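You operate a simulated robot arm through the tools that you are given. There is no shell and no other tool. Be economical: measure what you need, move in short steps, check, and stop when the job is done.

Carry out the task below with a simulated two-armed robot. There is one attempt and no reset: what you move stays moved.

TASK
Switch off the blue pendant and white dial box and take them to the steel table.
Fine: hold each still for its switch (the box goes to SET); pack both in the grey tray and carry it in both hands.

Only the result counts: the job must be done as asked and must still hold three seconds after the hand-in. Knocking over, shifting, dropping, spilling or breaking anything else fails it.

THE ROBOT
Two 7-joint arms with two-finger parallel grippers on one trunk, on a base that drives. Base frame: it is fixed to the floor where the robot stands at the start and does not move with it; the origin is under the middle of the robot, x ahead of it, y to its left, z up. Units: cm, degrees, N and s.
The left shoulder is at the start at [5, 17.7, 120.4], the right one opposite. With the tool pointing down near the work surface each hand reaches from about 18 to 70 cm from the robot's upright axis, wherever it stands, measured 20 degrees to its own side. Places, roughly: dial of the white dial box [60, 0, 90]; steel table [70, 110, 80]; switch of the blue pendant [50, -10, 90]; switch of the white dial box [60, -10, 90]; tray [50, 30, 80]. Payload 3.43 kg a hand.
Tool frame (each hand has its own): the origin (TCP) lies between the finger pads and is the grasp point; the fingertips stand 3.4 cm ahead of it; z points along the fingers, y is the line along which they close. Largest opening 12.8 cm; finger width 2.4, thickness 1.2; the body of the gripper, 4.8 by 13 cm, starts 9.6 cm behind the TCP.
Orientation is told as [roll, pitch, yaw] about the base's x, y, z axes, in that order, counted from this pose: with the fingers straight down and closing along the base's y, the tool's x points along the base's -x, its y along +y and its z along -z.

THE INTERFACE
- The arms move only by the tool apply_moves. It takes "left_commands", "right_commands" or both (then of equal length, played together; a hand with none holds still); each is a list of rows, each a list of 3 entries, a list of its own where there are three numbers: the shift along the tool's x, y, z in units of 20 mm (1.0 is 20 mm), then the turn, a rotation vector about the tool's x, y, z in units of 8 degrees (1.0 is 8 degrees), then the gripper command, from -1 (shut) to 1 (fully open), values between in proportion. In form: [[[tx, ty, tz], [wx, wy, wz], jaw], ...]. A call has 1 to 8 rows; each row shifts and turns the commanded pose from where the row before left it, along the tool's axes as they then stand. A call with a number of a shift or a turn outside -1 to 1 is refused whole. Each row takes 0.2 s and may step no farther than 5 cm and 8.6 degrees from the row before; otherwise, or with a gripper value out of range, the whole call is refused. Where a pose cannot be reached the arm comes as near as it can. A force on the tool above 90 N (or 10 N above the force at the start of the call, whichever is more), or a blocked arm, ends the call early, and 0.2 s more pass. The fingers move at their own pace (about 10.8 cm/s each) and stop on an object; they squeeze with about 21 N. The grip force told is the motor's: it shows also when the fingers shut on nothing. Time passes only in rows, and 0.2 s behind the last, so rows that do not move let the fingers close. It gives the time, the measured TCP pose, the force on the tool (base axes), the opening and the grip force at its end, in the units of the frame above (readings bear some noise), with the torque about the TCP (base axes, N m) and any sound that the robot's microphone picked up, and new pictures: "pictures" is both (left out), scene, wrist or none (wrist: the cameras of the hands that moved).
- Cameras (640 x 400 px; columns grow to the right, rows downward): "scene" is now at [15.46, 3.19, 136.24]; the picture's right is [0.22, -0.98, 0.00], its down [-0.61, -0.14, -0.78] and it looks along [0.76, 0.17, -0.63] (base axes); focal length 249 px, centre (320, 200). "left" rides on the left gripper at [7.6, 1.1, -16] in its tool frame; the picture's right is [-0.15, 0.99, 0.00], its down [-0.88, -0.13, -0.46] and it looks along [-0.45, -0.07, 0.89] (tool axes); focal length 234 px, centre (320, 200). "right" rides on the right gripper at [7.6, -1.1, -16] in its tool frame; the picture's right is [0.15, 0.99, 0.00], its down [-0.88, 0.13, -0.46] and it looks along [-0.45, 0.07, 0.89] (tool axes); focal length 234 px, centre (320, 200). There is no depth. A picture from a camera that has moved, and an enlarged one, comes with that camera's place and axes in the base frame and with its lens. The place of the scene camera against the robot may be out by one fixed shift of up to 1.8 cm in any direction.
- slide_trunk(by): slides the trunk up (or, below 0, down) by that many cm; the arms and the scene camera ride with it, the base frame stays. It gives what a move gives, with no picture.
- roll_base(legs): drives the robot by 1 to 6 legs, each [ahead, turn to the left] in cm and degrees, along the robot's own axes; the way and the turn of a leg run together, so that a leg with both is an arc; at most 150 cm and 180 degrees a leg. The arms and the cameras ride along, it lands a little off, and it stops where it bumps. It gives what a move gives, and a new picture of the scene camera.
- turn_head(pan, tilt): turns the head with the scene camera to pan (to the left, within 80 degrees either way) and tilt (down, from -29 to 69), counted from straight ahead of the robot. It gives what a move gives, and a new picture of the scene camera.
- close_up(camera, box): a new picture of the part [left, top, right, bottom] of that camera's present view, enlarged. It takes no simulated time.
- job_done(): hands the job in; it is judged then, once.

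Work in short steps. Places have to be worked out from the pictures, the camera data and where the tool is seen: move nearer, look again, correct. Check each grasp and each placing, and mend what went wrong. You have 120 turns and 260 pictures in all, those below and enlarged ones among them. Open the grippers and draw the arms clear of the work before you hand the job in, unless the task says otherwise; then end with one line.

The tools are called after "Request:" by a JSON object that holds its "op" and its "data". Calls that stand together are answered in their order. apply_moves: Moves the arms, as the interface text tells. Its arguments: {"type":"object","properties":{"left_commands":{"type":"array","items":{"type":"array"}},"right_commands":{"type":"array","items":{"type":"array"}},"pictures":{"type":"string","enum":["both","scene","wrist","none"]}},"required":[]} The other tools are called the same way: slide_trunk (by) slides the trunk up or down; roll_base (legs) drives the base; turn_head (pan, tilt) turns the head that bears the scene camera; close_up (camera, box) takes an enlarged picture of a part of a camera's view; job_done () hands the job in.

At the start:

```text
t: 0.0
left_ee_pos: [46.31, 20.92, 120.62]
left_tcp_rot: [0.0, 0.0, 0.0]
left_force: [-0.5, 0.6, 0.2]
left_wrist_torque: [-0.02, 0.01, -0.02]
left_finger_gap: 12.82
left_grip_force: 0.0
right_ee_pos: [40.82, -16.42, 116.47]
right_tcp_rot: [0.0, 0.0, 0.1]
right_force: [0.1, -0.5, 0.0]
right_wrist_torque: [0.01, -0.03, 0.0]
right_finger_gap: 12.81
right_grip_force: 0.0
trunk travel left (down, up): [-37.5, 2.6]
robot x, y, heading: [-0.13, -0.05, 0.1]
head pan, tilt: [12.7, 39.0]
```

scene: 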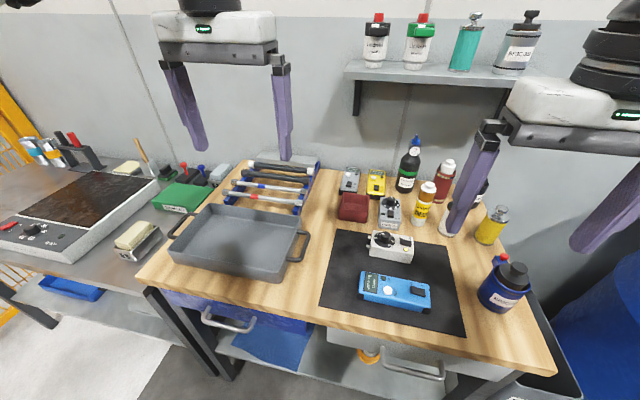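
right: 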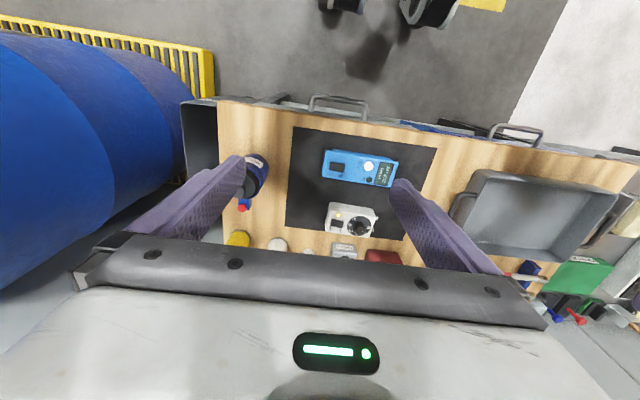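
left: 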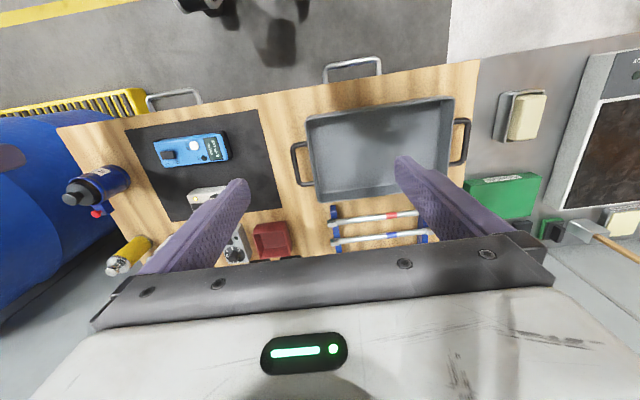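

The devices lie on the black mat and the tray is to their left. First I enlarge both devices to see their switches.

Request:
{"op": "close_up", "data": {"camera": "scene", "box": [340, 220, 450, 320]}}

Request:
{"op": "close_up", "data": {"camera": "right", "box": [300, 140, 420, 250]}}

Request:
{"op": "close_up", "data": {"camera": "scene", "box": [0, 120, 320, 320]}}

```text
4.00 times, centred on (395, 270) of scene
camera zoom: at [15.46, 3.19, 136.24], right [0.22, -0.98, 0.0], down [-0.61, -0.14, -0.78], along [0.76, 0.17, -0.63], focal length 996 px, centre (20, -80)
```

zoom: 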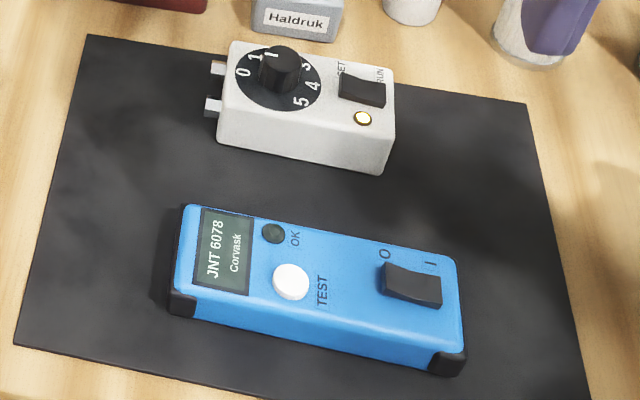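

```text
3.64 times, centred on (360, 195) of right
camera zoom: at [33.16, -17.7, 132.28], right [-0.15, 0.99, 0.0], down [0.88, 0.13, 0.46], along [0.45, 0.07, -0.89], focal length 852 px, centre (174, 218)
```

zoom: 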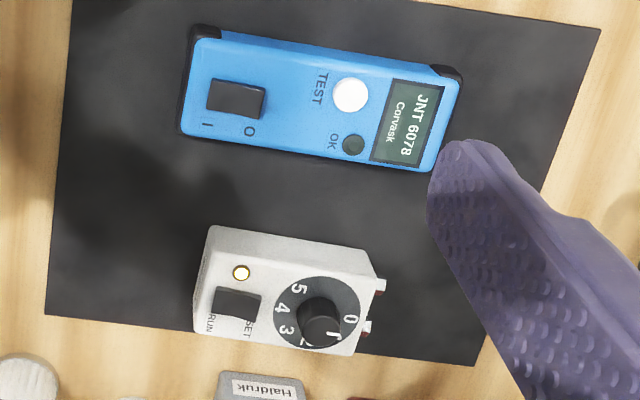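

```text
2.00 times, centred on (160, 220) of scene
camera zoom: at [15.46, 3.19, 136.24], right [0.22, -0.98, 0.0], down [-0.61, -0.14, -0.78], along [0.76, 0.17, -0.63], focal length 498 px, centre (640, 160)
```

zoom: 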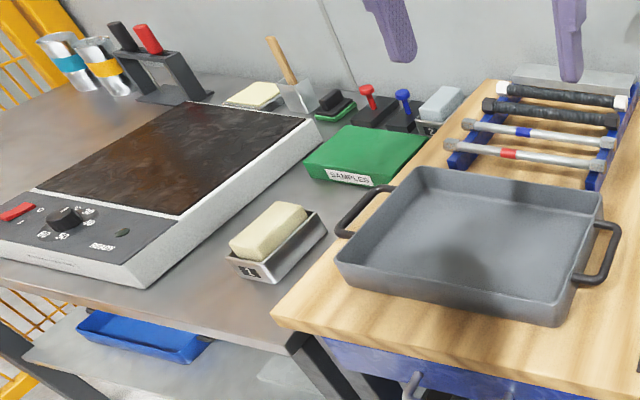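

Both are rockers: the pendant's O and the box's SET are the +y halves. Now I look left for the steel table and free space on it.

Request:
{"op": "turn_head", "data": {"pan": 60, "tilt": 35}}

```text
t: 1.1
left_ee_pos: [46.38, 21.0, 120.61]
left_tcp_rot: [0.1, 0.0, 0.1]
left_force: [0.7, 0.5, 0.0]
left_wrist_torque: [-0.01, 0.0, -0.02]
left_finger_gap: 12.8
left_grip_force: 0.1
right_ee_pos: [40.79, -16.53, 116.39]
right_tcp_rot: [0.0, 0.1, 0.0]
right_force: [0.3, -0.9, 0.6]
right_wrist_torque: [-0.02, 0.01, -0.02]
right_finger_gap: 12.81
right_grip_force: 0.0
trunk travel left (down, up): [-37.5, 2.6]
robot x, y, heading: [-0.26, -0.04, -0.2]
head pan, tilt: [60.0, 35.0]
camera scene: at [11.51, 8.92, 136.85], right [0.87, -0.5, 0.0], down [-0.29, -0.5, -0.82], along [0.41, 0.71, -0.57], focal length 249 px, centre (320, 200)
```

scene: 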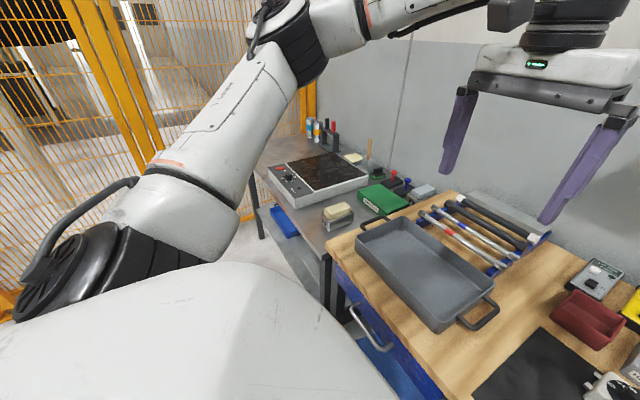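

The steel table holds a hotplate and several other items. I enlarge it to find a free spot.

Request:
{"op": "close_up", "data": {"camera": "scene", "box": [240, 100, 460, 260]}}

```text
2.50 times, centred on (350, 180) of scene
camera zoom: at [11.51, 8.92, 136.85], right [0.87, -0.5, 0.0], down [-0.29, -0.5, -0.82], along [0.41, 0.71, -0.57], focal length 622 px, centre (245, 250)
```

zoom: 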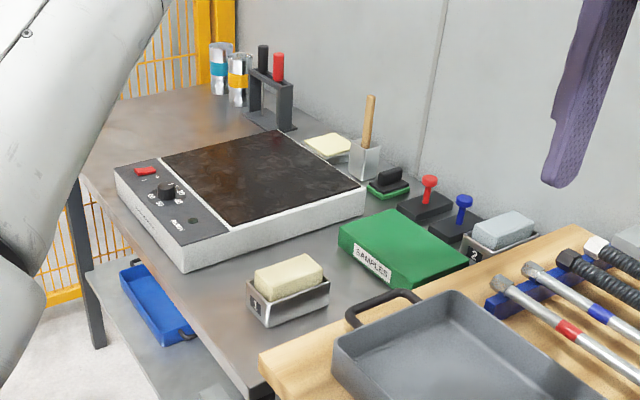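

Plan: left hand (yaw -90) holds the +y end across x, and right hand (yaw +90) presses with closed fingers; this keeps wide bodies apart. Turning both wrists at height now.

Request:
{"op": "apply_moves", "data": {"left_commands": [[[0, 0, 0], [0, 0, 1], 0.3], [[0, 0, 0], [0, 0, 1], 0.3], [[0, 0, 0], [0, 0, 1], 0.3], [[0, 0, 0], [0, 0, 1], 0.3], [[0, 0, 0], [0, 0, 1], 0.3], [[0, 0, 0], [0, 0, 1], 0.3], [[0, 0, 0], [0, 0, 1], 0.3], [[0, 0, 0], [0, 0, 1], 0.3]], "right_commands": [[[0, 0, 0], [0, 0, -1], -1], [[0, 0, 0], [0, 0, -1], -1], [[0, 0, 0], [0, 0, -1], -1], [[0, 0, 0], [0, 0, -1], -1], [[0, 0, 0], [0, 0, -1], -1], [[0, 0, 0], [0, 0, -1], -1], [[0, 0, 0], [0, 0, -1], -1], [[0, 0, 0], [0, 0, -1], -1]], "pictures": "none"}}

Request:
{"op": "apply_moves", "data": {"left_commands": [[[0, 0, 0], [0, 0, 1], 0.3], [[0, 0, 0], [0, 0, 1], 0.3], [[0, 0, 0], [0, 0, 1], 0.3], [[0, 0, 0], [0, 0, 0.25], 0.3]], "right_commands": [[[0, 0, 0], [0, 0, -1], -1], [[0, 0, 0], [0, 0, -1], -1], [[0, 0, 0], [0, 0, -1], -1], [[0, 0, 0], [0, 0, -0.25], -1]], "pictures": "none"}}

Request:
{"op": "turn_head", "data": {"pan": 0, "tilt": 50}}

```text
t: 3.0
left_ee_pos: [39.93, 16.45, 118.31]
left_tcp_rot: [0.1, -0.1, -64.0]
left_force: [0.4, -0.2, 0.3]
left_wrist_torque: [0.01, 0.02, -0.01]
left_finger_gap: 8.33
left_grip_force: 0.1
left hand out of reach, approached as far as the arm can: row 6, 7, 8
right_ee_pos: [40.49, -16.35, 116.27]
right_tcp_rot: [0.0, -0.1, 64.1]
right_force: [-0.7, 0.5, 0.0]
right_wrist_torque: [0.03, 0.02, 0.04]
right_finger_gap: 0.03
right_grip_force: 21.1
trunk travel left (down, up): [-37.5, 2.6]
robot x, y, heading: [0.08, -0.23, 0.0]
head pan, tilt: [60.0, 35.0]
```

```text
t: 4.0
left_ee_pos: [30.69, 10.85, 116.0]
left_tcp_rot: [0.1, 0.1, -89.9]
left_force: [-0.2, -0.1, -0.4]
left_wrist_torque: [0.03, -0.02, 0.0]
left_finger_gap: 8.32
left_grip_force: 0.0
left hand out of reach, approached as far as the arm can: row 1, 2, 3, 4
right_ee_pos: [30.96, -10.76, 114.48]
right_tcp_rot: [-0.1, 0.0, 89.9]
right_force: [-0.3, -0.9, -0.8]
right_wrist_torque: [0.01, 0.01, -0.01]
right_finger_gap: 0.0
right_grip_force: 21.5
right hand out of reach, approached as far as the arm can: row 1, 2, 3, 4
trunk travel left (down, up): [-37.5, 2.6]
robot x, y, heading: [-0.21, -0.36, -0.0]
head pan, tilt: [60.0, 35.0]
```

```text
t: 5.2
left_ee_pos: [30.78, 10.81, 115.85]
left_tcp_rot: [0.1, 0.0, -89.8]
left_force: [0.2, 0.1, 0.2]
left_wrist_torque: [-0.01, 0.02, 0.0]
left_finger_gap: 8.3
left_grip_force: 0.1
right_ee_pos: [31.09, -10.8, 114.34]
right_tcp_rot: [-0.1, 0.1, 89.8]
right_force: [0.3, 0.0, 0.3]
right_wrist_torque: [-0.03, 0.0, 0.02]
right_finger_gap: 0.0
right_grip_force: 20.2
trunk travel left (down, up): [-37.5, 2.6]
robot x, y, heading: [-0.1, 0.02, -0.2]
head pan, tilt: [0.0, 50.0]
camera scene: at [14.8, 1.31, 134.68], right [0.0, -1.0, 0.0], down [-0.77, 0.0, -0.64], along [0.64, 0.0, -0.77], focal length 249 px, centre (320, 200)
```

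scene: 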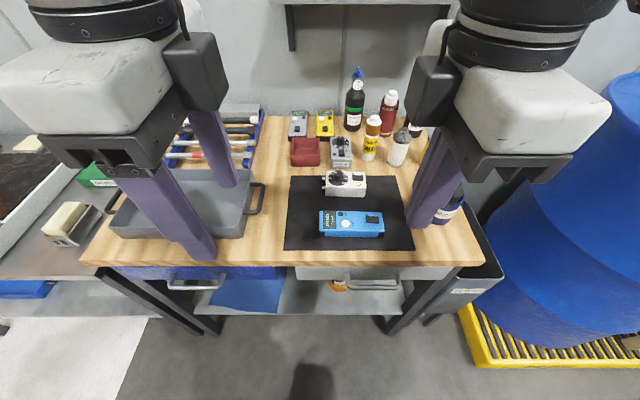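

Both hands are turned; the far reach with ±90 yaw is limited at this height, so I lower while moving forward and see how far they get.

Request:
{"op": "apply_moves", "data": {"left_commands": [[[-0.7, 0.9, 1], [0, 0, 0], 0.3], [[-0.7, 0.9, 1], [0, 0, 0], 0.3], [[-0.7, 0.9, 1], [0, 0, 0], 0.3], [[-0.7, 0.9, 1], [0, 0, 0], 0.3], [[-0.7, 0.9, 1], [0, 0, 0], 0.3], [[-0.7, 0.9, 1], [0, 0, 0], 0.3], [[-0.7, 0.9, 1], [0, 0, 0], 0.3], [[-0.7, 0.9, 1], [0, 0, 0], 0.3]], "right_commands": [[[0.6, -0.9, 0.7], [0, 0, 0], -1], [[0.6, -0.9, 0.7], [0, 0, 0], -1], [[0.6, -0.9, 0.7], [0, 0, 0], -1], [[0.6, -0.9, 0.7], [0, 0, 0], -1], [[0.6, -0.9, 0.7], [0, 0, 0], -1], [[0.6, -0.9, 0.7], [0, 0, 0], -1], [[0.6, -0.9, 0.7], [0, 0, 0], -1], [[0.6, -0.9, 0.7], [0, 0, 0], -1]]}}

```text
t: 7.0
left_ee_pos: [33.54, 5.09, 108.98]
left_tcp_rot: [0.1, 0.0, -89.8]
left_force: [0.1, 0.8, -0.1]
left_wrist_torque: [0.0, 0.01, 0.0]
left_finger_gap: 8.34
left_grip_force: 0.1
left hand out of reach, approached as far as the arm can: row 1, 2, 3, 4, 5, 6, 7, 8
right_ee_pos: [30.36, -12.3, 106.2]
right_tcp_rot: [-0.1, 0.1, 89.6]
right_force: [-0.3, 0.1, -0.4]
right_wrist_torque: [0.01, 0.01, 0.04]
right_finger_gap: 0.01
right_grip_force: 21.4
right hand out of reach, approached as far as the arm can: row 1, 2, 3, 4, 5, 6, 7, 8
trunk travel left (down, up): [-37.5, 2.6]
robot x, y, heading: [-0.08, -0.25, -0.2]
head pan, tilt: [0.0, 50.0]
camera scene: at [14.79, 1.24, 134.68], right [0.0, -1.0, 0.0], down [-0.77, 0.0, -0.64], along [0.64, 0.0, -0.77], focal length 249 px, centre (320, 200)
camera right: at [31.36, -20.11, 122.19], right [-0.99, -0.14, 0.0], down [-0.12, 0.88, 0.46], along [-0.06, 0.45, -0.89], focal length 234 px, centre (320, 200)
camera left: at [34.7, 12.55, 124.9], right [0.99, -0.14, 0.0], down [-0.13, -0.88, 0.46], along [-0.06, -0.45, -0.89], focal length 234 px, centre (320, 200)
```

scene: 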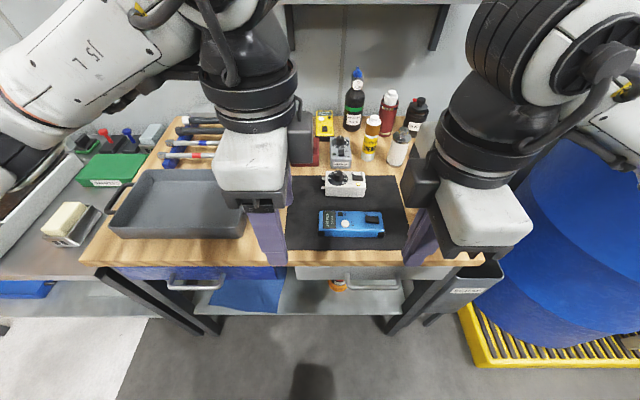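
right: 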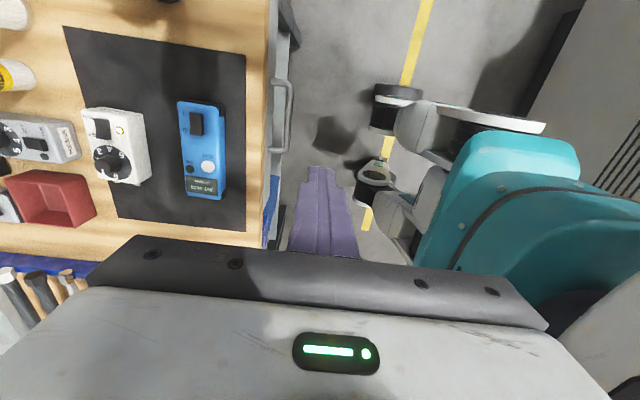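
left: 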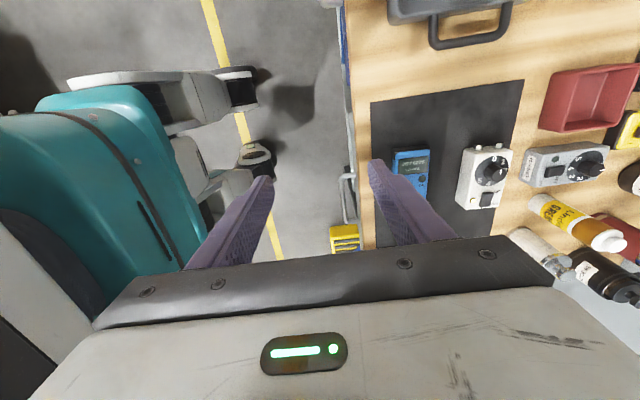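

With this yaw sign both arms run out of joint range. I turn the left back the other way (toward yaw +90) and the right back to yaw 0, to see if that reaches better.

Request:
{"op": "apply_moves", "data": {"left_commands": [[[0.7, 0, 0], [0, 0, -1], 0.3], [[0.7, 0, 0], [0, 0, -1], 0.3], [[0.7, 0, 0], [0, 0, -1], 0.3], [[0.7, 0, 0], [0, 0, -1], 0.3], [[0, 0, 0], [0, 0, -1], 0.3], [[0, 0, 0], [0, 0, -1], 0.3], [[0, 0, 0], [0, 0, -1], 0.3], [[0, 0, 0], [0, 0, -1], 0.3]], "right_commands": [[[0.7, 0, 0], [0, 0, 1], -1], [[0.7, 0, 0], [0, 0, 1], -1], [[0.7, 0, 0], [0, 0, 1], -1], [[0.7, 0, 0], [0, 0, 1], -1], [[0, 0, 0], [0, 0, 1], -1], [[0, 0, 0], [0, 0, 1], -1], [[0, 0, 0], [0, 0, 1], -1], [[0, 0, 0], [0, 0, 1], -1]], "pictures": "none"}}

Request:
{"op": "apply_moves", "data": {"left_commands": [[[-1, 0, 0], [0, 0, -1], 0.3], [[-1, 0, 0], [0, 0, -1], 0.3], [[-1, 0, 0], [0, 0, -1], 0.3], [[-1, 0, 0], [0, 0, -1], 0.3], [[0, 0, 0], [0, 0, -1], 0.3], [[0, 0, 0], [0, 0, -1], 0.3], [[0, 0, 0], [0, 0, -1], 0.3], [[0, 0, 0], [0, 0, -1], 0.3]], "right_commands": [[[-0.5, 0, 0], [0, 0, 1], -1], [[-0.5, 0, 0], [0, 0, 1], -1], [[-0.5, 0, 0], [0, 0, 1], -1], [[-0.5, 0, 0], [0, 0, 0.25], -1], [[-0.5, 0, 0], [0, 0, 0], -1], [[-0.5, 0, 0], [0, 0, 0], -1], [[-0.5, 0, 0], [0, 0, 0], -1], [[-0.5, 0, 0], [0, 0, 0], -1]], "pictures": "none"}}

Request:
{"op": "apply_moves", "data": {"left_commands": [[[0, 0, 0], [0, 0, -1], 0.3], [[0, 0, 0], [0, 0, -1], 0.3], [[0, 0, 0], [0, 0, -1], 0.3], [[0, 0, 0], [0, 0, -1], 0.3], [[0, 0, 0], [0, 0, -1], 0.3], [[0, 0, 0], [0, 0, -1], 0.3], [[0, 0, 0], [0, 0, -0.5], 0.3]], "pictures": "scene"}}

```text
t: 8.8
left_ee_pos: [32.48, 10.68, 109.1]
left_tcp_rot: [0.0, 0.0, -25.8]
left_force: [0.5, -0.2, -0.2]
left_wrist_torque: [-0.02, 0.01, 0.0]
left_finger_gap: 8.31
left_grip_force: 0.1
right_ee_pos: [29.29, -17.91, 106.16]
right_tcp_rot: [0.0, 0.0, 25.8]
right_force: [0.6, -1.3, 0.4]
right_wrist_torque: [0.0, -0.01, 0.01]
right_finger_gap: 0.02
right_grip_force: 21.0
trunk travel left (down, up): [-37.5, 2.6]
robot x, y, heading: [-0.1, 0.24, 0.1]
head pan, tilt: [0.0, 50.0]
```

```text
t: 10.7
left_ee_pos: [40.13, 8.59, 108.96]
left_tcp_rot: [0.0, 0.0, 38.3]
left_force: [1.4, -0.4, 0.5]
left_wrist_torque: [0.0, -0.02, 0.02]
left_finger_gap: 8.33
left_grip_force: 0.1
right_ee_pos: [37.17, -17.1, 106.22]
right_tcp_rot: [0.0, 0.1, 0.0]
right_force: [0.5, -0.2, -0.4]
right_wrist_torque: [0.02, 0.01, -0.01]
right_finger_gap: 0.02
right_grip_force: 21.2
trunk travel left (down, up): [-37.5, 2.6]
robot x, y, heading: [0.02, -0.06, -0.0]
head pan, tilt: [0.0, 50.0]
```

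```text
t: 12.2
left_ee_pos: [40.02, 8.63, 109.02]
left_tcp_rot: [0.0, 0.0, 90.1]
left_force: [0.3, -0.1, -1.2]
left_wrist_torque: [-0.01, -0.01, -0.01]
left_finger_gap: 8.31
left_grip_force: 0.1
right_ee_pos: [37.19, -17.01, 106.25]
right_tcp_rot: [0.1, 0.0, -0.1]
right_force: [-0.1, 0.0, -0.3]
right_wrist_torque: [0.01, 0.04, 0.0]
right_finger_gap: 0.0
right_grip_force: 20.8
trunk travel left (down, up): [-37.5, 2.6]
robot x, y, heading: [0.04, -0.09, -0.1]
head pan, tilt: [0.0, 50.0]
camera scene: at [14.8, 1.3, 134.68], right [0.0, -1.0, 0.0], down [-0.77, 0.0, -0.64], along [0.64, 0.0, -0.77], focal length 249 px, centre (320, 200)
```

scene: 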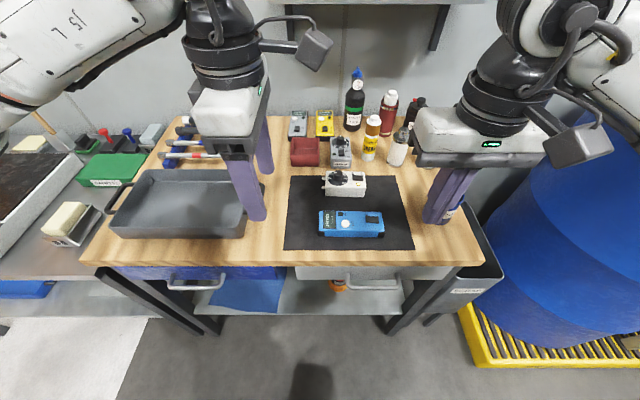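

Yaw +90 works for the left. I tilt the left hand 35° outward (leaning to +y) so it leaves room for the right, then move above the pendant's +y end.

Request:
{"op": "apply_moves", "data": {"left_commands": [[[0, 0, 0], [0, 0.875, 0], 0.5], [[0, 0, 0], [0, 0.875, 0], 0.5], [[0, 0, 0], [0, 0.875, 0], 0.5], [[0, 0, 0], [0, 0.875, 0], 0.5], [[0, 0, 0], [0, 0.875, 0], 0.5]], "pictures": "none"}}

Request:
{"op": "apply_moves", "data": {"left_commands": [[[0.16, -0.53, 0.9], [0, 0, 0], 0.5], [[0.16, -0.53, 0.9], [0, 0, 0], 0.5], [[0.16, -0.53, 0.9], [0, 0, 0], 0.5], [[0.16, -0.53, 0.9], [0, 0, 0], 0.5], [[0.16, -0.53, 0.9], [0, 0, 0], 0.5], [[0.16, -0.53, 0.9], [0, 0, 0], 0.5], [[0.16, -0.53, 0.9], [0, 0, 0], 0.5], [[0, 0, 0], [0, 0, 0], 0.5]]}}

```text
t: 13.4
left_ee_pos: [39.95, 8.83, 109.07]
left_tcp_rot: [0.0, 35.0, 90.0]
left_force: [-0.4, 0.6, -0.6]
left_wrist_torque: [0.05, 0.02, 0.02]
left_finger_gap: 9.6
left_grip_force: 0.0
right_ee_pos: [37.23, -16.87, 106.12]
right_tcp_rot: [0.0, 0.0, 0.0]
right_force: [-0.1, 0.7, 0.6]
right_wrist_torque: [-0.03, -0.01, 0.01]
right_finger_gap: 0.0
right_grip_force: 21.5
trunk travel left (down, up): [-37.5, 2.6]
robot x, y, heading: [-0.2, 0.07, -0.1]
head pan, tilt: [0.0, 50.0]
```

```text
t: 15.2
left_ee_pos: [47.49, -0.33, 100.01]
left_tcp_rot: [0.0, 35.0, 90.1]
left_force: [-1.2, 0.8, -0.9]
left_wrist_torque: [-0.04, -0.05, -0.01]
left_finger_gap: 9.6
left_grip_force: 0.0
right_ee_pos: [37.21, -16.83, 106.3]
right_tcp_rot: [0.0, 0.0, 0.0]
right_force: [0.3, 0.1, -0.2]
right_wrist_torque: [0.01, -0.01, 0.02]
right_finger_gap: 0.0
right_grip_force: 20.7
trunk travel left (down, up): [-37.5, 2.6]
robot x, y, heading: [-0.09, 0.03, 0.1]
head pan, tilt: [0.0, 50.0]
camera scene: at [14.79, 1.31, 134.68], right [0.0, -1.0, 0.0], down [-0.77, 0.0, -0.64], along [0.64, 0.0, -0.77], focal length 249 px, centre (320, 200)
camera left: at [46.55, 2.46, 117.48], right [-0.99, 0.12, -0.08], down [0.13, 0.98, -0.13], along [0.07, -0.14, -0.99], focal length 234 px, centre (320, 200)
```

scene: 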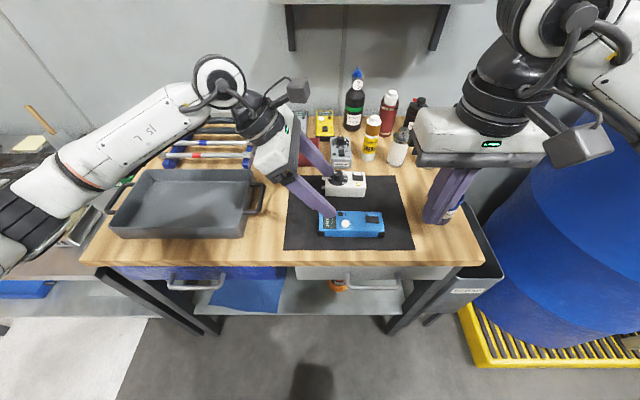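
left: 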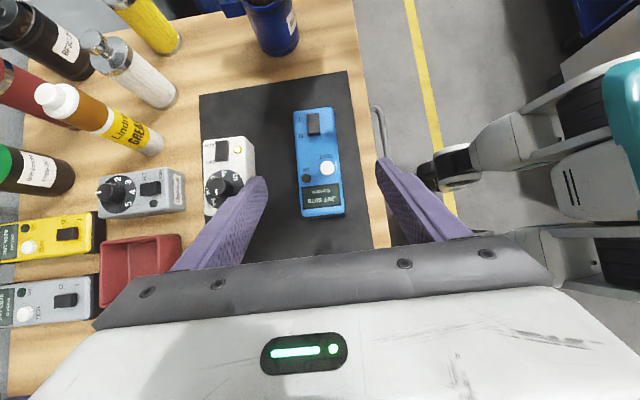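

Left camera puts the pendant at x≈48.4 with its +y end at y≈0.4, about 5.4 wide. I lower the left hand to straddle it (TCP z≈88.5), open.

Request:
{"op": "apply_moves", "data": {"left_commands": [[[-0.537, -0.075, 0.795], [0, 0, 0], 0.5], [[-0.537, -0.075, 0.795], [0, 0, 0], 0.5], [[-0.537, -0.075, 0.795], [0, 0, 0], 0.5], [[-0.537, -0.075, 0.795], [0, 0, 0], 0.5], [[-0.537, -0.075, 0.795], [0, 0, 0], 0.5], [[-0.537, -0.075, 0.795], [0, 0, 0], 0.5]]}}

Request:
{"op": "close_up", "data": {"camera": "scene", "box": [270, 150, 430, 250]}}

```text
t: 16.6
left_ee_pos: [48.44, -0.6, 88.48]
left_tcp_rot: [0.0, 35.0, 90.0]
left_force: [-0.1, -0.2, 1.0]
left_wrist_torque: [-0.02, -0.01, -0.02]
left_finger_gap: 9.59
left_grip_force: 0.0
right_ee_pos: [37.12, -16.97, 106.26]
right_tcp_rot: [0.0, -0.1, 0.0]
right_force: [0.9, -0.4, -0.8]
right_wrist_torque: [0.01, 0.0, 0.01]
right_finger_gap: 0.0
right_grip_force: 21.4
trunk travel left (down, up): [-37.5, 2.6]
robot x, y, heading: [0.01, -0.07, 0.3]
head pan, tilt: [0.0, 50.0]
camera scene: at [14.81, 1.3, 134.68], right [0.0, -1.0, 0.0], down [-0.77, 0.0, -0.64], along [0.64, 0.0, -0.77], focal length 249 px, centre (320, 200)
camera left: at [47.45, 2.22, 105.85], right [-0.99, 0.12, -0.08], down [0.13, 0.98, -0.13], along [0.07, -0.14, -0.99], focal length 234 px, centre (320, 200)
```

scene: 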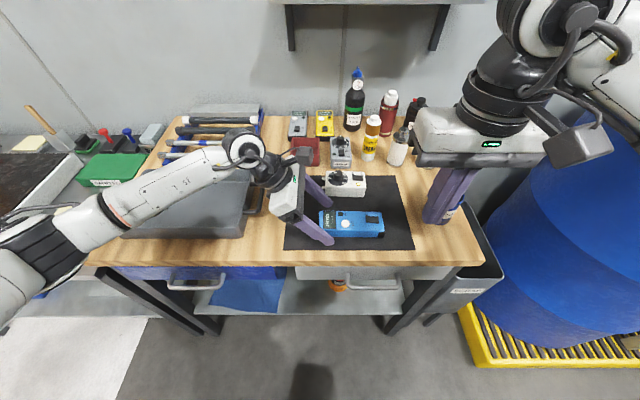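
left: 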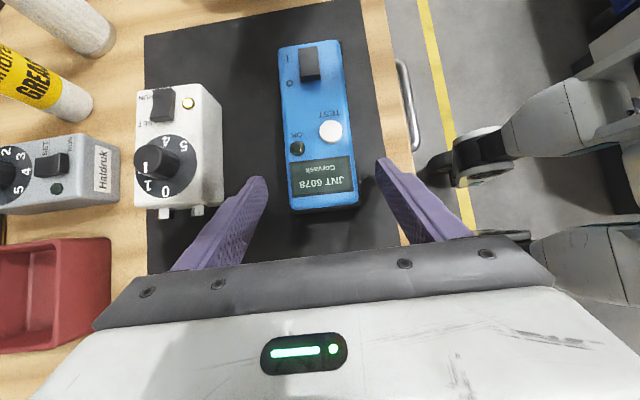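

```text
4.00 times, centred on (350, 200) of scene
camera zoom: at [14.81, 1.3, 134.68], right [0.0, -1.0, 0.0], down [-0.77, 0.0, -0.64], along [0.64, 0.0, -0.77], focal length 996 px, centre (200, 200)
```

zoom: 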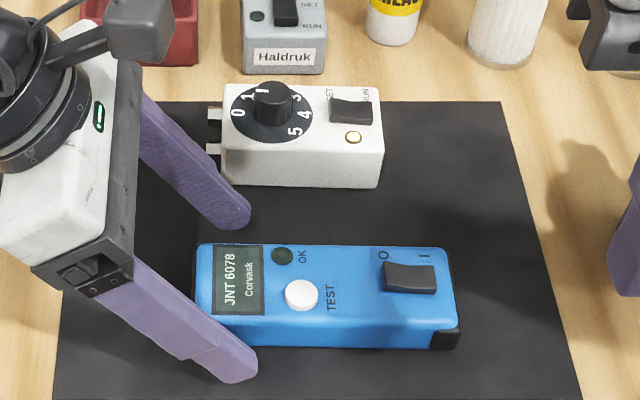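

The fingers straddle the pendant end; I close the left hand on it.

Request:
{"op": "apply_moves", "data": {"left_commands": [[[0, 0, 0], [0, 0, 0], -1], [[0, 0, 0], [0, 0, 0], -1], [[0, 0, 0], [0, 0, 0], -1], [[0, 0, 0], [0, 0, 0], -1]], "pictures": "wrist"}}

```text
t: 17.6
left_ee_pos: [48.48, -0.58, 88.48]
left_tcp_rot: [-0.1, 35.0, 90.0]
left_force: [-1.7, -0.2, -0.8]
left_wrist_torque: [-0.03, 0.1, -0.19]
left_finger_gap: 5.8
left_grip_force: 20.9
right_ee_pos: [37.1, -16.95, 106.33]
right_tcp_rot: [-0.1, 0.1, 0.0]
right_force: [0.5, -0.4, 0.3]
right_wrist_torque: [-0.01, 0.0, 0.0]
right_finger_gap: 0.01
right_grip_force: 20.6
trunk travel left (down, up): [-37.5, 2.6]
robot x, y, heading: [-0.14, 0.17, 0.0]
head pan, tilt: [0.0, 50.0]
camera left: at [47.44, 2.23, 105.85], right [-0.99, 0.12, -0.08], down [0.13, 0.98, -0.13], along [0.07, -0.14, -0.99], focal length 234 px, centre (320, 200)
```

left: 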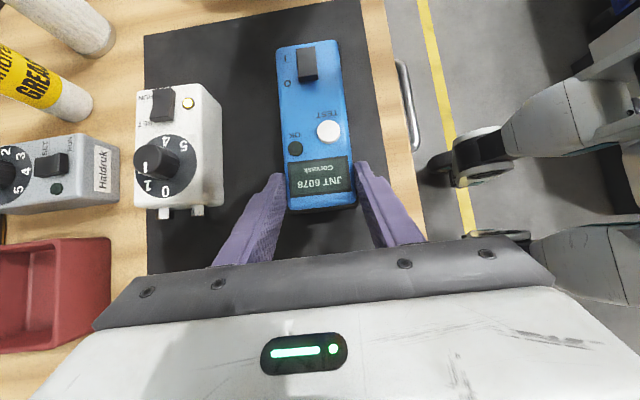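

Pendant is gripped (5.8 cm wide). The rocker is near (48.3, -11.4). I bring the closed right hand, tilted 15° outward, to hover above the O half.

Request:
{"op": "apply_moves", "data": {"right_commands": [[[0, 0, 0], [-0.9375, 0, 0], -1], [[0, 0, 0], [-0.9375, 0, 0], -1], [[-0.933, 0.318, 1.0], [0, 0, 0], -1], [[-0.933, 0.318, 1.0], [0, 0, 0], -1], [[-0.933, 0.318, 1.0], [0, 0, 0], -1], [[-0.933, 0.318, 1.0], [0, 0, 0], -1], [[-0.933, 0.318, 1.0], [0, 0, 0], -1], [[-0.933, 0.318, 1.0], [0, 0, 0], -1]], "pictures": "wrist"}}

Request:
{"op": "close_up", "data": {"camera": "scene", "box": [290, 160, 410, 250]}}

Request:
{"op": "close_up", "data": {"camera": "left", "box": [250, 20, 370, 120]}}

```text
t: 19.4
left_ee_pos: [48.48, -0.49, 88.5]
left_tcp_rot: [0.0, 35.0, 90.0]
left_force: [-0.9, 0.3, 0.1]
left_wrist_torque: [0.06, -0.01, -0.09]
left_finger_gap: 5.79
left_grip_force: 20.9
right_ee_pos: [48.49, -10.05, 95.44]
right_tcp_rot: [15.0, -0.1, -0.1]
right_force: [0.4, -0.2, 0.2]
right_wrist_torque: [-0.01, 0.0, -0.01]
right_finger_gap: 0.01
right_grip_force: 21.0
trunk travel left (down, up): [-37.5, 2.6]
robot x, y, heading: [0.09, 0.21, -0.1]
head pan, tilt: [0.0, 50.0]
camera right: at [40.76, -15.35, 110.63], right [-0.15, 0.96, 0.26], down [0.88, 0.01, 0.47], along [0.45, 0.29, -0.84], focal length 234 px, centre (320, 200)
```

right: 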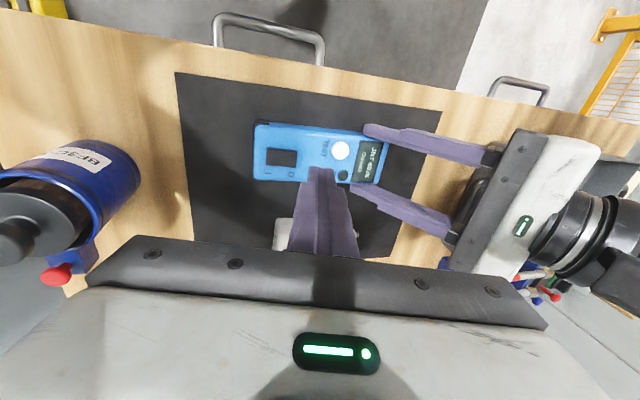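

```text
4.44 times, centred on (350, 205) of scene
camera zoom: at [14.81, 1.31, 134.68], right [0.0, -1.0, 0.0], down [-0.77, 0.0, -0.64], along [0.64, 0.0, -0.77], focal length 1106 px, centre (187, 178)
```

zoom: 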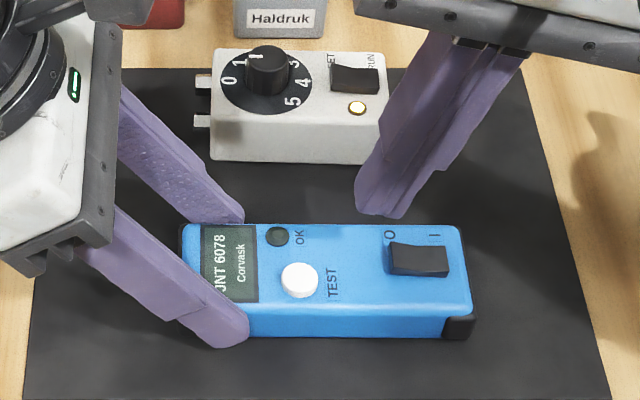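

```text
4.00 times, centred on (310, 70) of left
camera zoom: at [47.45, 2.23, 105.86], right [-0.99, 0.12, -0.08], down [0.13, 0.98, -0.13], along [0.07, -0.14, -0.99], focal length 937 px, centre (360, 720)
```

zoom: 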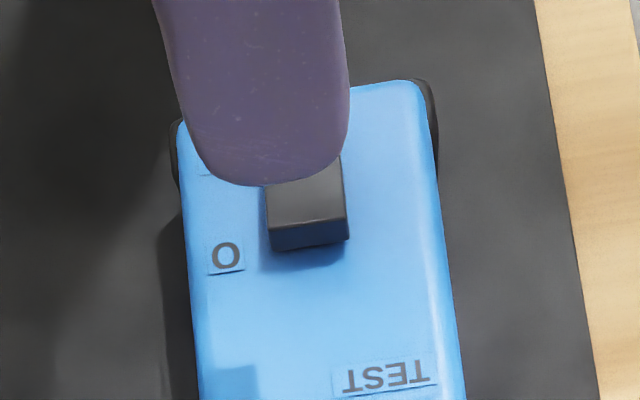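

Rocker spans y≈-12.7…-9.9, O end raised. I lower onto the O half at y≈-10.8 and press in small steps.

Request:
{"op": "apply_moves", "data": {"right_commands": [[[0, -0.27, 0.575], [0, 0, 0], -1], [[0, -0.27, 0.575], [0, 0, 0], -1], [[0, -0.039, 0.145], [0, 0, 0], -1], [[0, -0.039, 0.145], [0, 0, 0], -1]], "pictures": "none"}}

Request:
{"op": "close_up", "data": {"camera": "left", "box": [250, 20, 370, 120]}}

Request:
{"op": "close_up", "data": {"camera": "scene", "box": [290, 160, 410, 250]}}

```text
t: 20.4
left_ee_pos: [48.58, -0.6, 88.52]
left_tcp_rot: [0.0, 35.0, 90.0]
left_force: [-0.3, -0.2, 0.2]
left_wrist_torque: [-0.03, 0.04, -0.1]
left_finger_gap: 5.77
left_grip_force: 21.5
right_ee_pos: [48.36, -10.53, 92.42]
right_tcp_rot: [15.0, 0.0, 0.1]
right_force: [-0.5, 0.6, -0.1]
right_wrist_torque: [0.01, 0.03, -0.01]
right_finger_gap: 0.0
right_grip_force: 21.4
trunk travel left (down, up): [-37.5, 2.6]
robot x, y, heading: [0.15, 0.12, 0.1]
head pan, tilt: [0.0, 50.0]
```

```text
4.00 times, centred on (310, 70) of left
camera zoom: at [47.45, 2.23, 105.86], right [-0.99, 0.12, -0.08], down [0.13, 0.98, -0.13], along [0.07, -0.14, -0.99], focal length 937 px, centre (360, 720)
```

zoom: 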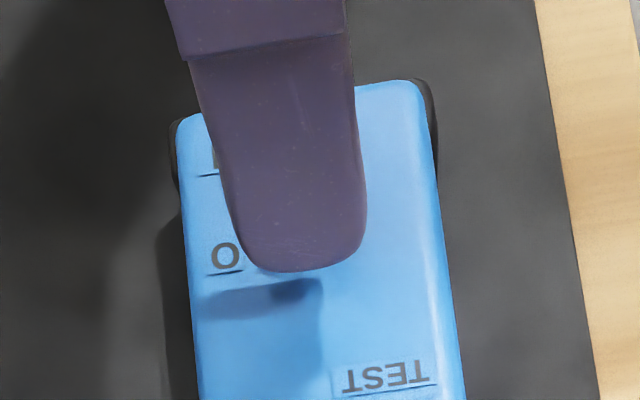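

```text
4.44 times, centred on (350, 205) of scene
camera zoom: at [14.8, 1.3, 134.68], right [0.0, -1.0, 0.0], down [-0.77, 0.0, -0.64], along [0.64, 0.0, -0.77], focal length 1106 px, centre (187, 178)
```

zoom: 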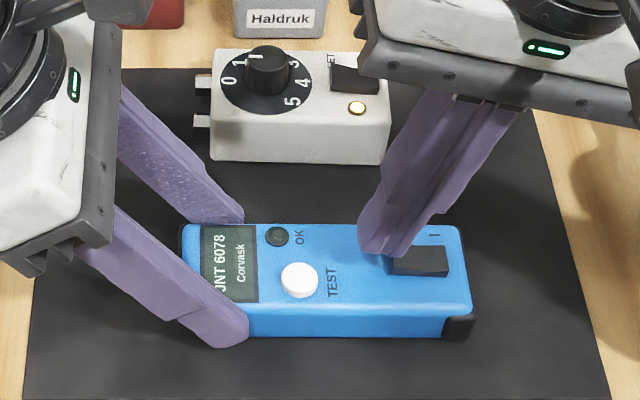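

No contact yet; the tip edge is about 0.6 cm in from the O end. I continue pressing down in small steps with a slight inward shift.

Request:
{"op": "apply_moves", "data": {"right_commands": [[[0, -0.11, 0.13], [0, 0, 0], -1], [[0, -0.032, 0.12], [0, 0, 0], -1], [[0, -0.032, 0.12], [0, 0, 0], -1]], "pictures": "none"}}

Request:
{"op": "close_up", "data": {"camera": "scene", "box": [330, 190, 410, 250]}}

```text
t: 21.2
left_ee_pos: [48.5, -0.57, 88.54]
left_tcp_rot: [-0.1, 35.0, 90.0]
left_force: [-1.1, -0.7, 0.1]
left_wrist_torque: [0.03, 0.0, -0.13]
left_finger_gap: 5.79
left_grip_force: 21.0
right_ee_pos: [48.4, -10.65, 91.71]
right_tcp_rot: [15.2, -0.1, 0.0]
right_force: [-1.6, 0.9, 0.6]
right_wrist_torque: [0.05, 0.05, -0.02]
right_finger_gap: 0.01
right_grip_force: 21.1
trunk travel left (down, up): [-37.5, 2.6]
robot x, y, heading: [-0.05, 0.15, -0.1]
head pan, tilt: [0.0, 50.0]
```

```text
6.67 times, centred on (370, 220) of scene
camera zoom: at [14.8, 1.3, 134.68], right [0.0, -1.0, 0.0], down [-0.77, 0.0, -0.64], along [0.64, 0.0, -0.77], focal length 1659 px, centre (-13, 67)
```

zoom: 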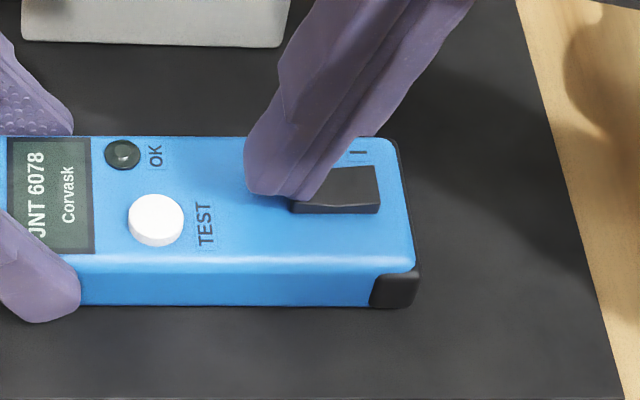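

Still no force; I continue down another centimetre in small steps.

Request:
{"op": "apply_moves", "data": {"right_commands": [[[0, -0.032, 0.12], [0, 0, 0], -1], [[0, -0.032, 0.12], [0, 0, 0], -1]], "pictures": "none"}}

Request:
{"op": "close_up", "data": {"camera": "scene", "box": [330, 190, 410, 250]}}

```text
t: 21.9
left_ee_pos: [48.49, -0.62, 88.45]
left_tcp_rot: [-0.1, 34.9, 90.1]
left_force: [2.7, -1.1, -4.1]
left_wrist_torque: [-0.15, 0.16, 0.19]
left_finger_gap: 5.77
left_grip_force: 20.5
right_ee_pos: [48.39, -10.54, 91.5]
right_tcp_rot: [15.1, -0.2, 0.0]
right_force: [-4.4, -4.4, 17.1]
right_wrist_torque: [-0.18, 0.15, -0.05]
right_finger_gap: 0.0
right_grip_force: 20.7
trunk travel left (down, up): [-37.5, 2.6]
robot x, y, heading: [-0.04, 0.02, -0.3]
head pan, tilt: [0.0, 50.0]
```

```text
6.67 times, centred on (370, 220) of scene
camera zoom: at [14.69, 1.26, 134.72], right [0.0, -1.0, 0.0], down [-0.77, 0.0, -0.64], along [0.64, 0.0, -0.77], focal length 1659 px, centre (-13, 67)
```

zoom: 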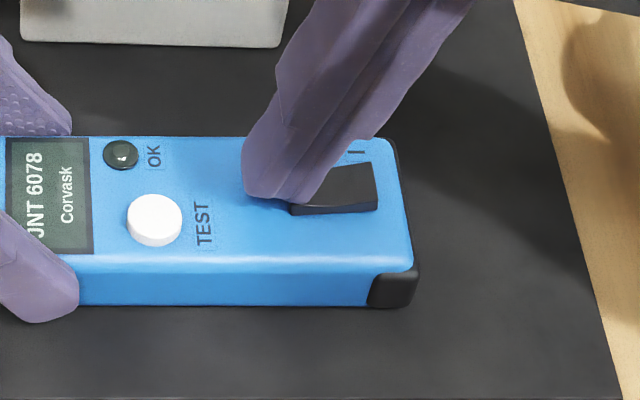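

Contact at 17 N and the I end seems to have risen. I back off to look at the rocker.

Request:
{"op": "apply_moves", "data": {"right_commands": [[[0, 0, -1], [0, 0, 0], -1], [[0, -0.5, -1], [0, 0, 0], -1], [[0, -0.8, -1], [0, 0, 0], -1]], "pictures": "none"}}

Request:
{"op": "close_up", "data": {"camera": "scene", "box": [330, 190, 410, 250]}}

Request:
{"op": "close_up", "data": {"camera": "left", "box": [250, 20, 370, 120]}}

```text
t: 22.6
left_ee_pos: [48.48, -0.54, 88.51]
left_tcp_rot: [0.0, 35.0, 90.0]
left_force: [0.4, -0.4, -0.1]
left_wrist_torque: [0.0, -0.01, -0.09]
left_finger_gap: 5.76
left_grip_force: 21.4
right_ee_pos: [48.3, -14.6, 96.16]
right_tcp_rot: [14.9, -0.1, 0.1]
right_force: [0.0, -0.2, -1.0]
right_wrist_torque: [0.01, -0.04, -0.02]
right_finger_gap: 0.0
right_grip_force: 20.1
trunk travel left (down, up): [-37.5, 2.6]
robot x, y, heading: [0.3, -0.21, 0.2]
head pan, tilt: [0.0, 50.0]
```

```text
6.67 times, centred on (370, 220) of scene
camera zoom: at [14.8, 1.27, 134.67], right [0.0, -1.0, 0.0], down [-0.77, 0.0, -0.64], along [0.64, 0.0, -0.77], focal length 1659 px, centre (-13, 67)
```

zoom: 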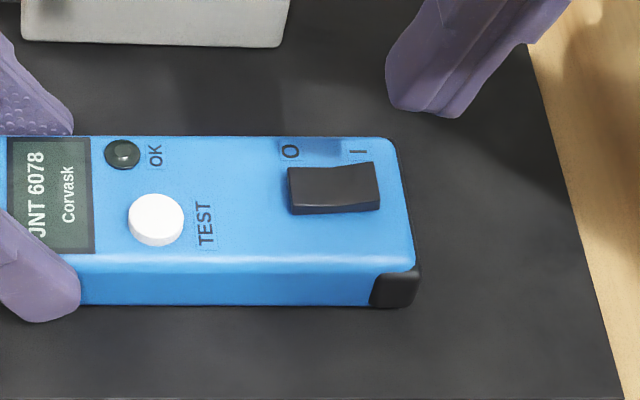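

```text
4.00 times, centred on (310, 70) of left
camera zoom: at [47.45, 2.22, 105.87], right [-0.99, 0.12, -0.08], down [0.13, 0.98, -0.13], along [0.07, -0.14, -0.99], focal length 937 px, centre (360, 720)
```

zoom: 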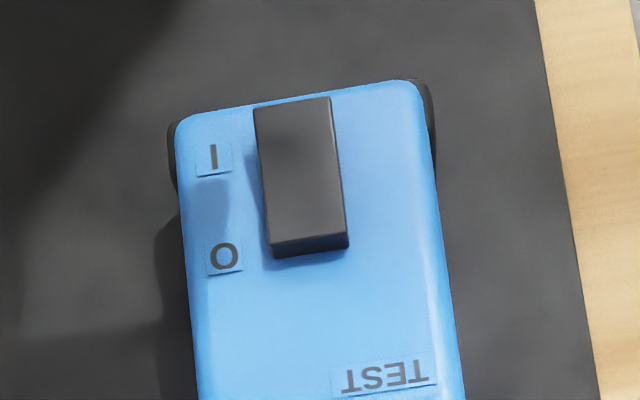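

The rocker's I end now stands higher. I zoom in tight to confirm the latch.

Request:
{"op": "close_up", "data": {"camera": "scene", "box": [355, 203, 387, 223]}}

```text
16.00 times, centred on (371, 213) of scene
camera zoom: at [14.8, 1.27, 134.67], right [0.0, -1.0, 0.0], down [-0.77, 0.0, -0.64], along [0.64, 0.0, -0.77], focal length 3982 px, centre (-496, -8)
```

zoom: 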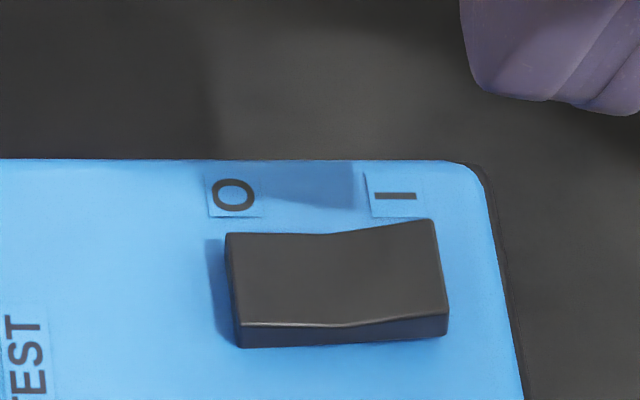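

The pendant is clearly at O. I withdraw the right hand, and regrip the pendant with the left at its middle for carrying.

Request:
{"op": "apply_moves", "data": {"right_commands": [[[0.8, 0, -1], [0, 0, 0], -1], [[0.8, 0, -1], [0, 0, 0], -1], [[0.8, 0, -1], [0, 0, 0], -1], [[0.8, 0, -1], [0, 0, 0], -1], [[0.8, 0, -1], [0, 0, 0], -1], [[0.8, 0, -1], [0, 0, 0], -1]], "left_commands": [[[0, 0, 0], [0, 0, 0], 0.3], [[0, 0, 0], [0, 0, 0], 0.3], [[0.553, 0, 0.388], [0, 0, 0], 0.3], [[0.553, 0, 0.388], [0, 0, 0], 0.3], [[0.553, 0, 0.388], [0, 0, 0], 0.3], [[0.553, 0, 0.388], [0, 0, 0], 0.3]], "pictures": "both"}}

```text
t: 24.1
left_ee_pos: [48.47, -6.04, 88.5]
left_tcp_rot: [0.0, 35.1, 90.0]
left_force: [0.3, -0.7, 0.2]
left_wrist_torque: [0.02, -0.01, 0.01]
left_finger_gap: 8.33
left_grip_force: 0.0
right_ee_pos: [38.72, -17.92, 107.91]
right_tcp_rot: [15.1, 0.0, 0.0]
right_force: [0.1, -0.2, -0.1]
right_wrist_torque: [0.0, 0.0, -0.01]
right_finger_gap: 0.02
right_grip_force: 21.1
trunk travel left (down, up): [-37.5, 2.6]
robot x, y, heading: [0.16, 0.15, 0.1]
head pan, tilt: [0.0, 50.0]
camera scene: at [14.78, 1.27, 134.68], right [0.0, -1.0, 0.0], down [-0.77, 0.0, -0.64], along [0.64, 0.0, -0.77], focal length 249 px, centre (320, 200)
camera right: at [31.08, -23.3, 123.08], right [-0.15, 0.96, 0.26], down [0.88, 0.01, 0.47], along [0.45, 0.29, -0.84], focal length 234 px, centre (320, 200)
camera left: at [47.44, -3.16, 105.82], right [-0.99, 0.12, -0.08], down [0.13, 0.98, -0.13], along [0.07, -0.14, -0.99], focal length 234 px, centre (320, 200)
```

scene: 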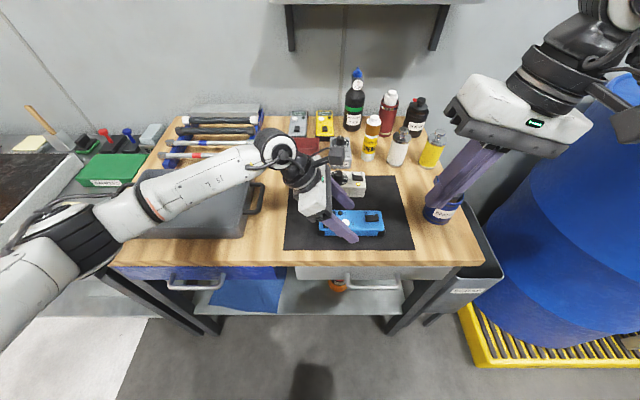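
right: 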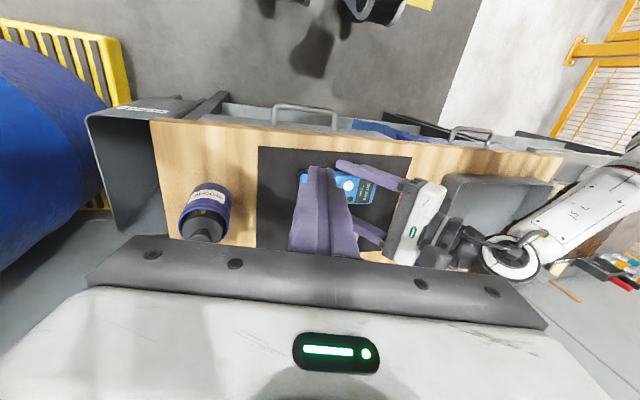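
left: 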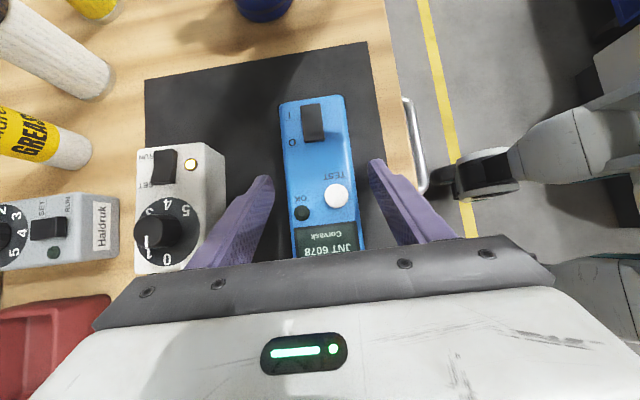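

Fingers are around the pendant's middle; close and lift 12 cm straight up.

Request:
{"op": "apply_moves", "data": {"left_commands": [[[0, 0, 0], [0, 0, 0], -1], [[0, 0, 0], [0, 0, 0], -1], [[0, 0, 0], [0, 0, 0], -1], [[0.344, 0, -0.492], [0, 0, 0], -1], [[0.574, 0, -0.82], [0, 0, 0], -1], [[0.574, 0, -0.82], [0, 0, 0], -1], [[0.574, 0, -0.82], [0, 0, 0], -1], [[0.574, 0, -0.82], [0, 0, 0], -1]], "pictures": "both"}}

```text
t: 25.9
left_ee_pos: [48.33, -6.0, 97.84]
left_tcp_rot: [-0.1, 35.0, 90.0]
left_force: [0.0, -0.8, -0.5]
left_wrist_torque: [0.01, 0.02, 0.01]
left_finger_gap: 0.02
left_grip_force: 20.9
right_ee_pos: [38.81, -17.81, 108.0]
right_tcp_rot: [15.0, 0.0, 0.0]
right_force: [0.6, 0.1, -0.4]
right_wrist_torque: [0.03, -0.01, 0.0]
right_finger_gap: 0.01
right_grip_force: 21.3
trunk travel left (down, up): [-37.5, 2.6]
robot x, y, heading: [0.07, -0.26, 0.0]
head pan, tilt: [0.0, 50.0]
camera scene: at [14.79, 1.3, 134.68], right [0.0, -1.0, 0.0], down [-0.77, 0.0, -0.64], along [0.64, 0.0, -0.77], focal length 249 px, centre (320, 200)
camera left: at [47.28, -3.25, 115.17], right [-0.99, 0.12, -0.08], down [0.13, 0.98, -0.13], along [0.07, -0.14, -0.99], focal length 234 px, centre (320, 200)
```

scene: 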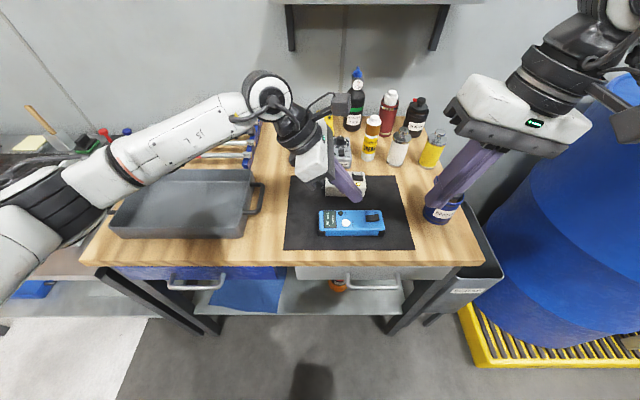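
left: 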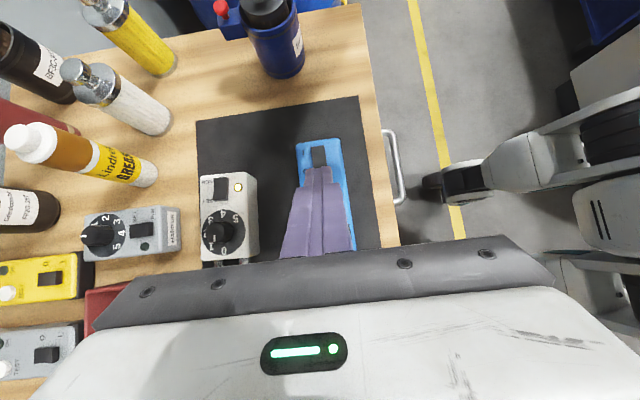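

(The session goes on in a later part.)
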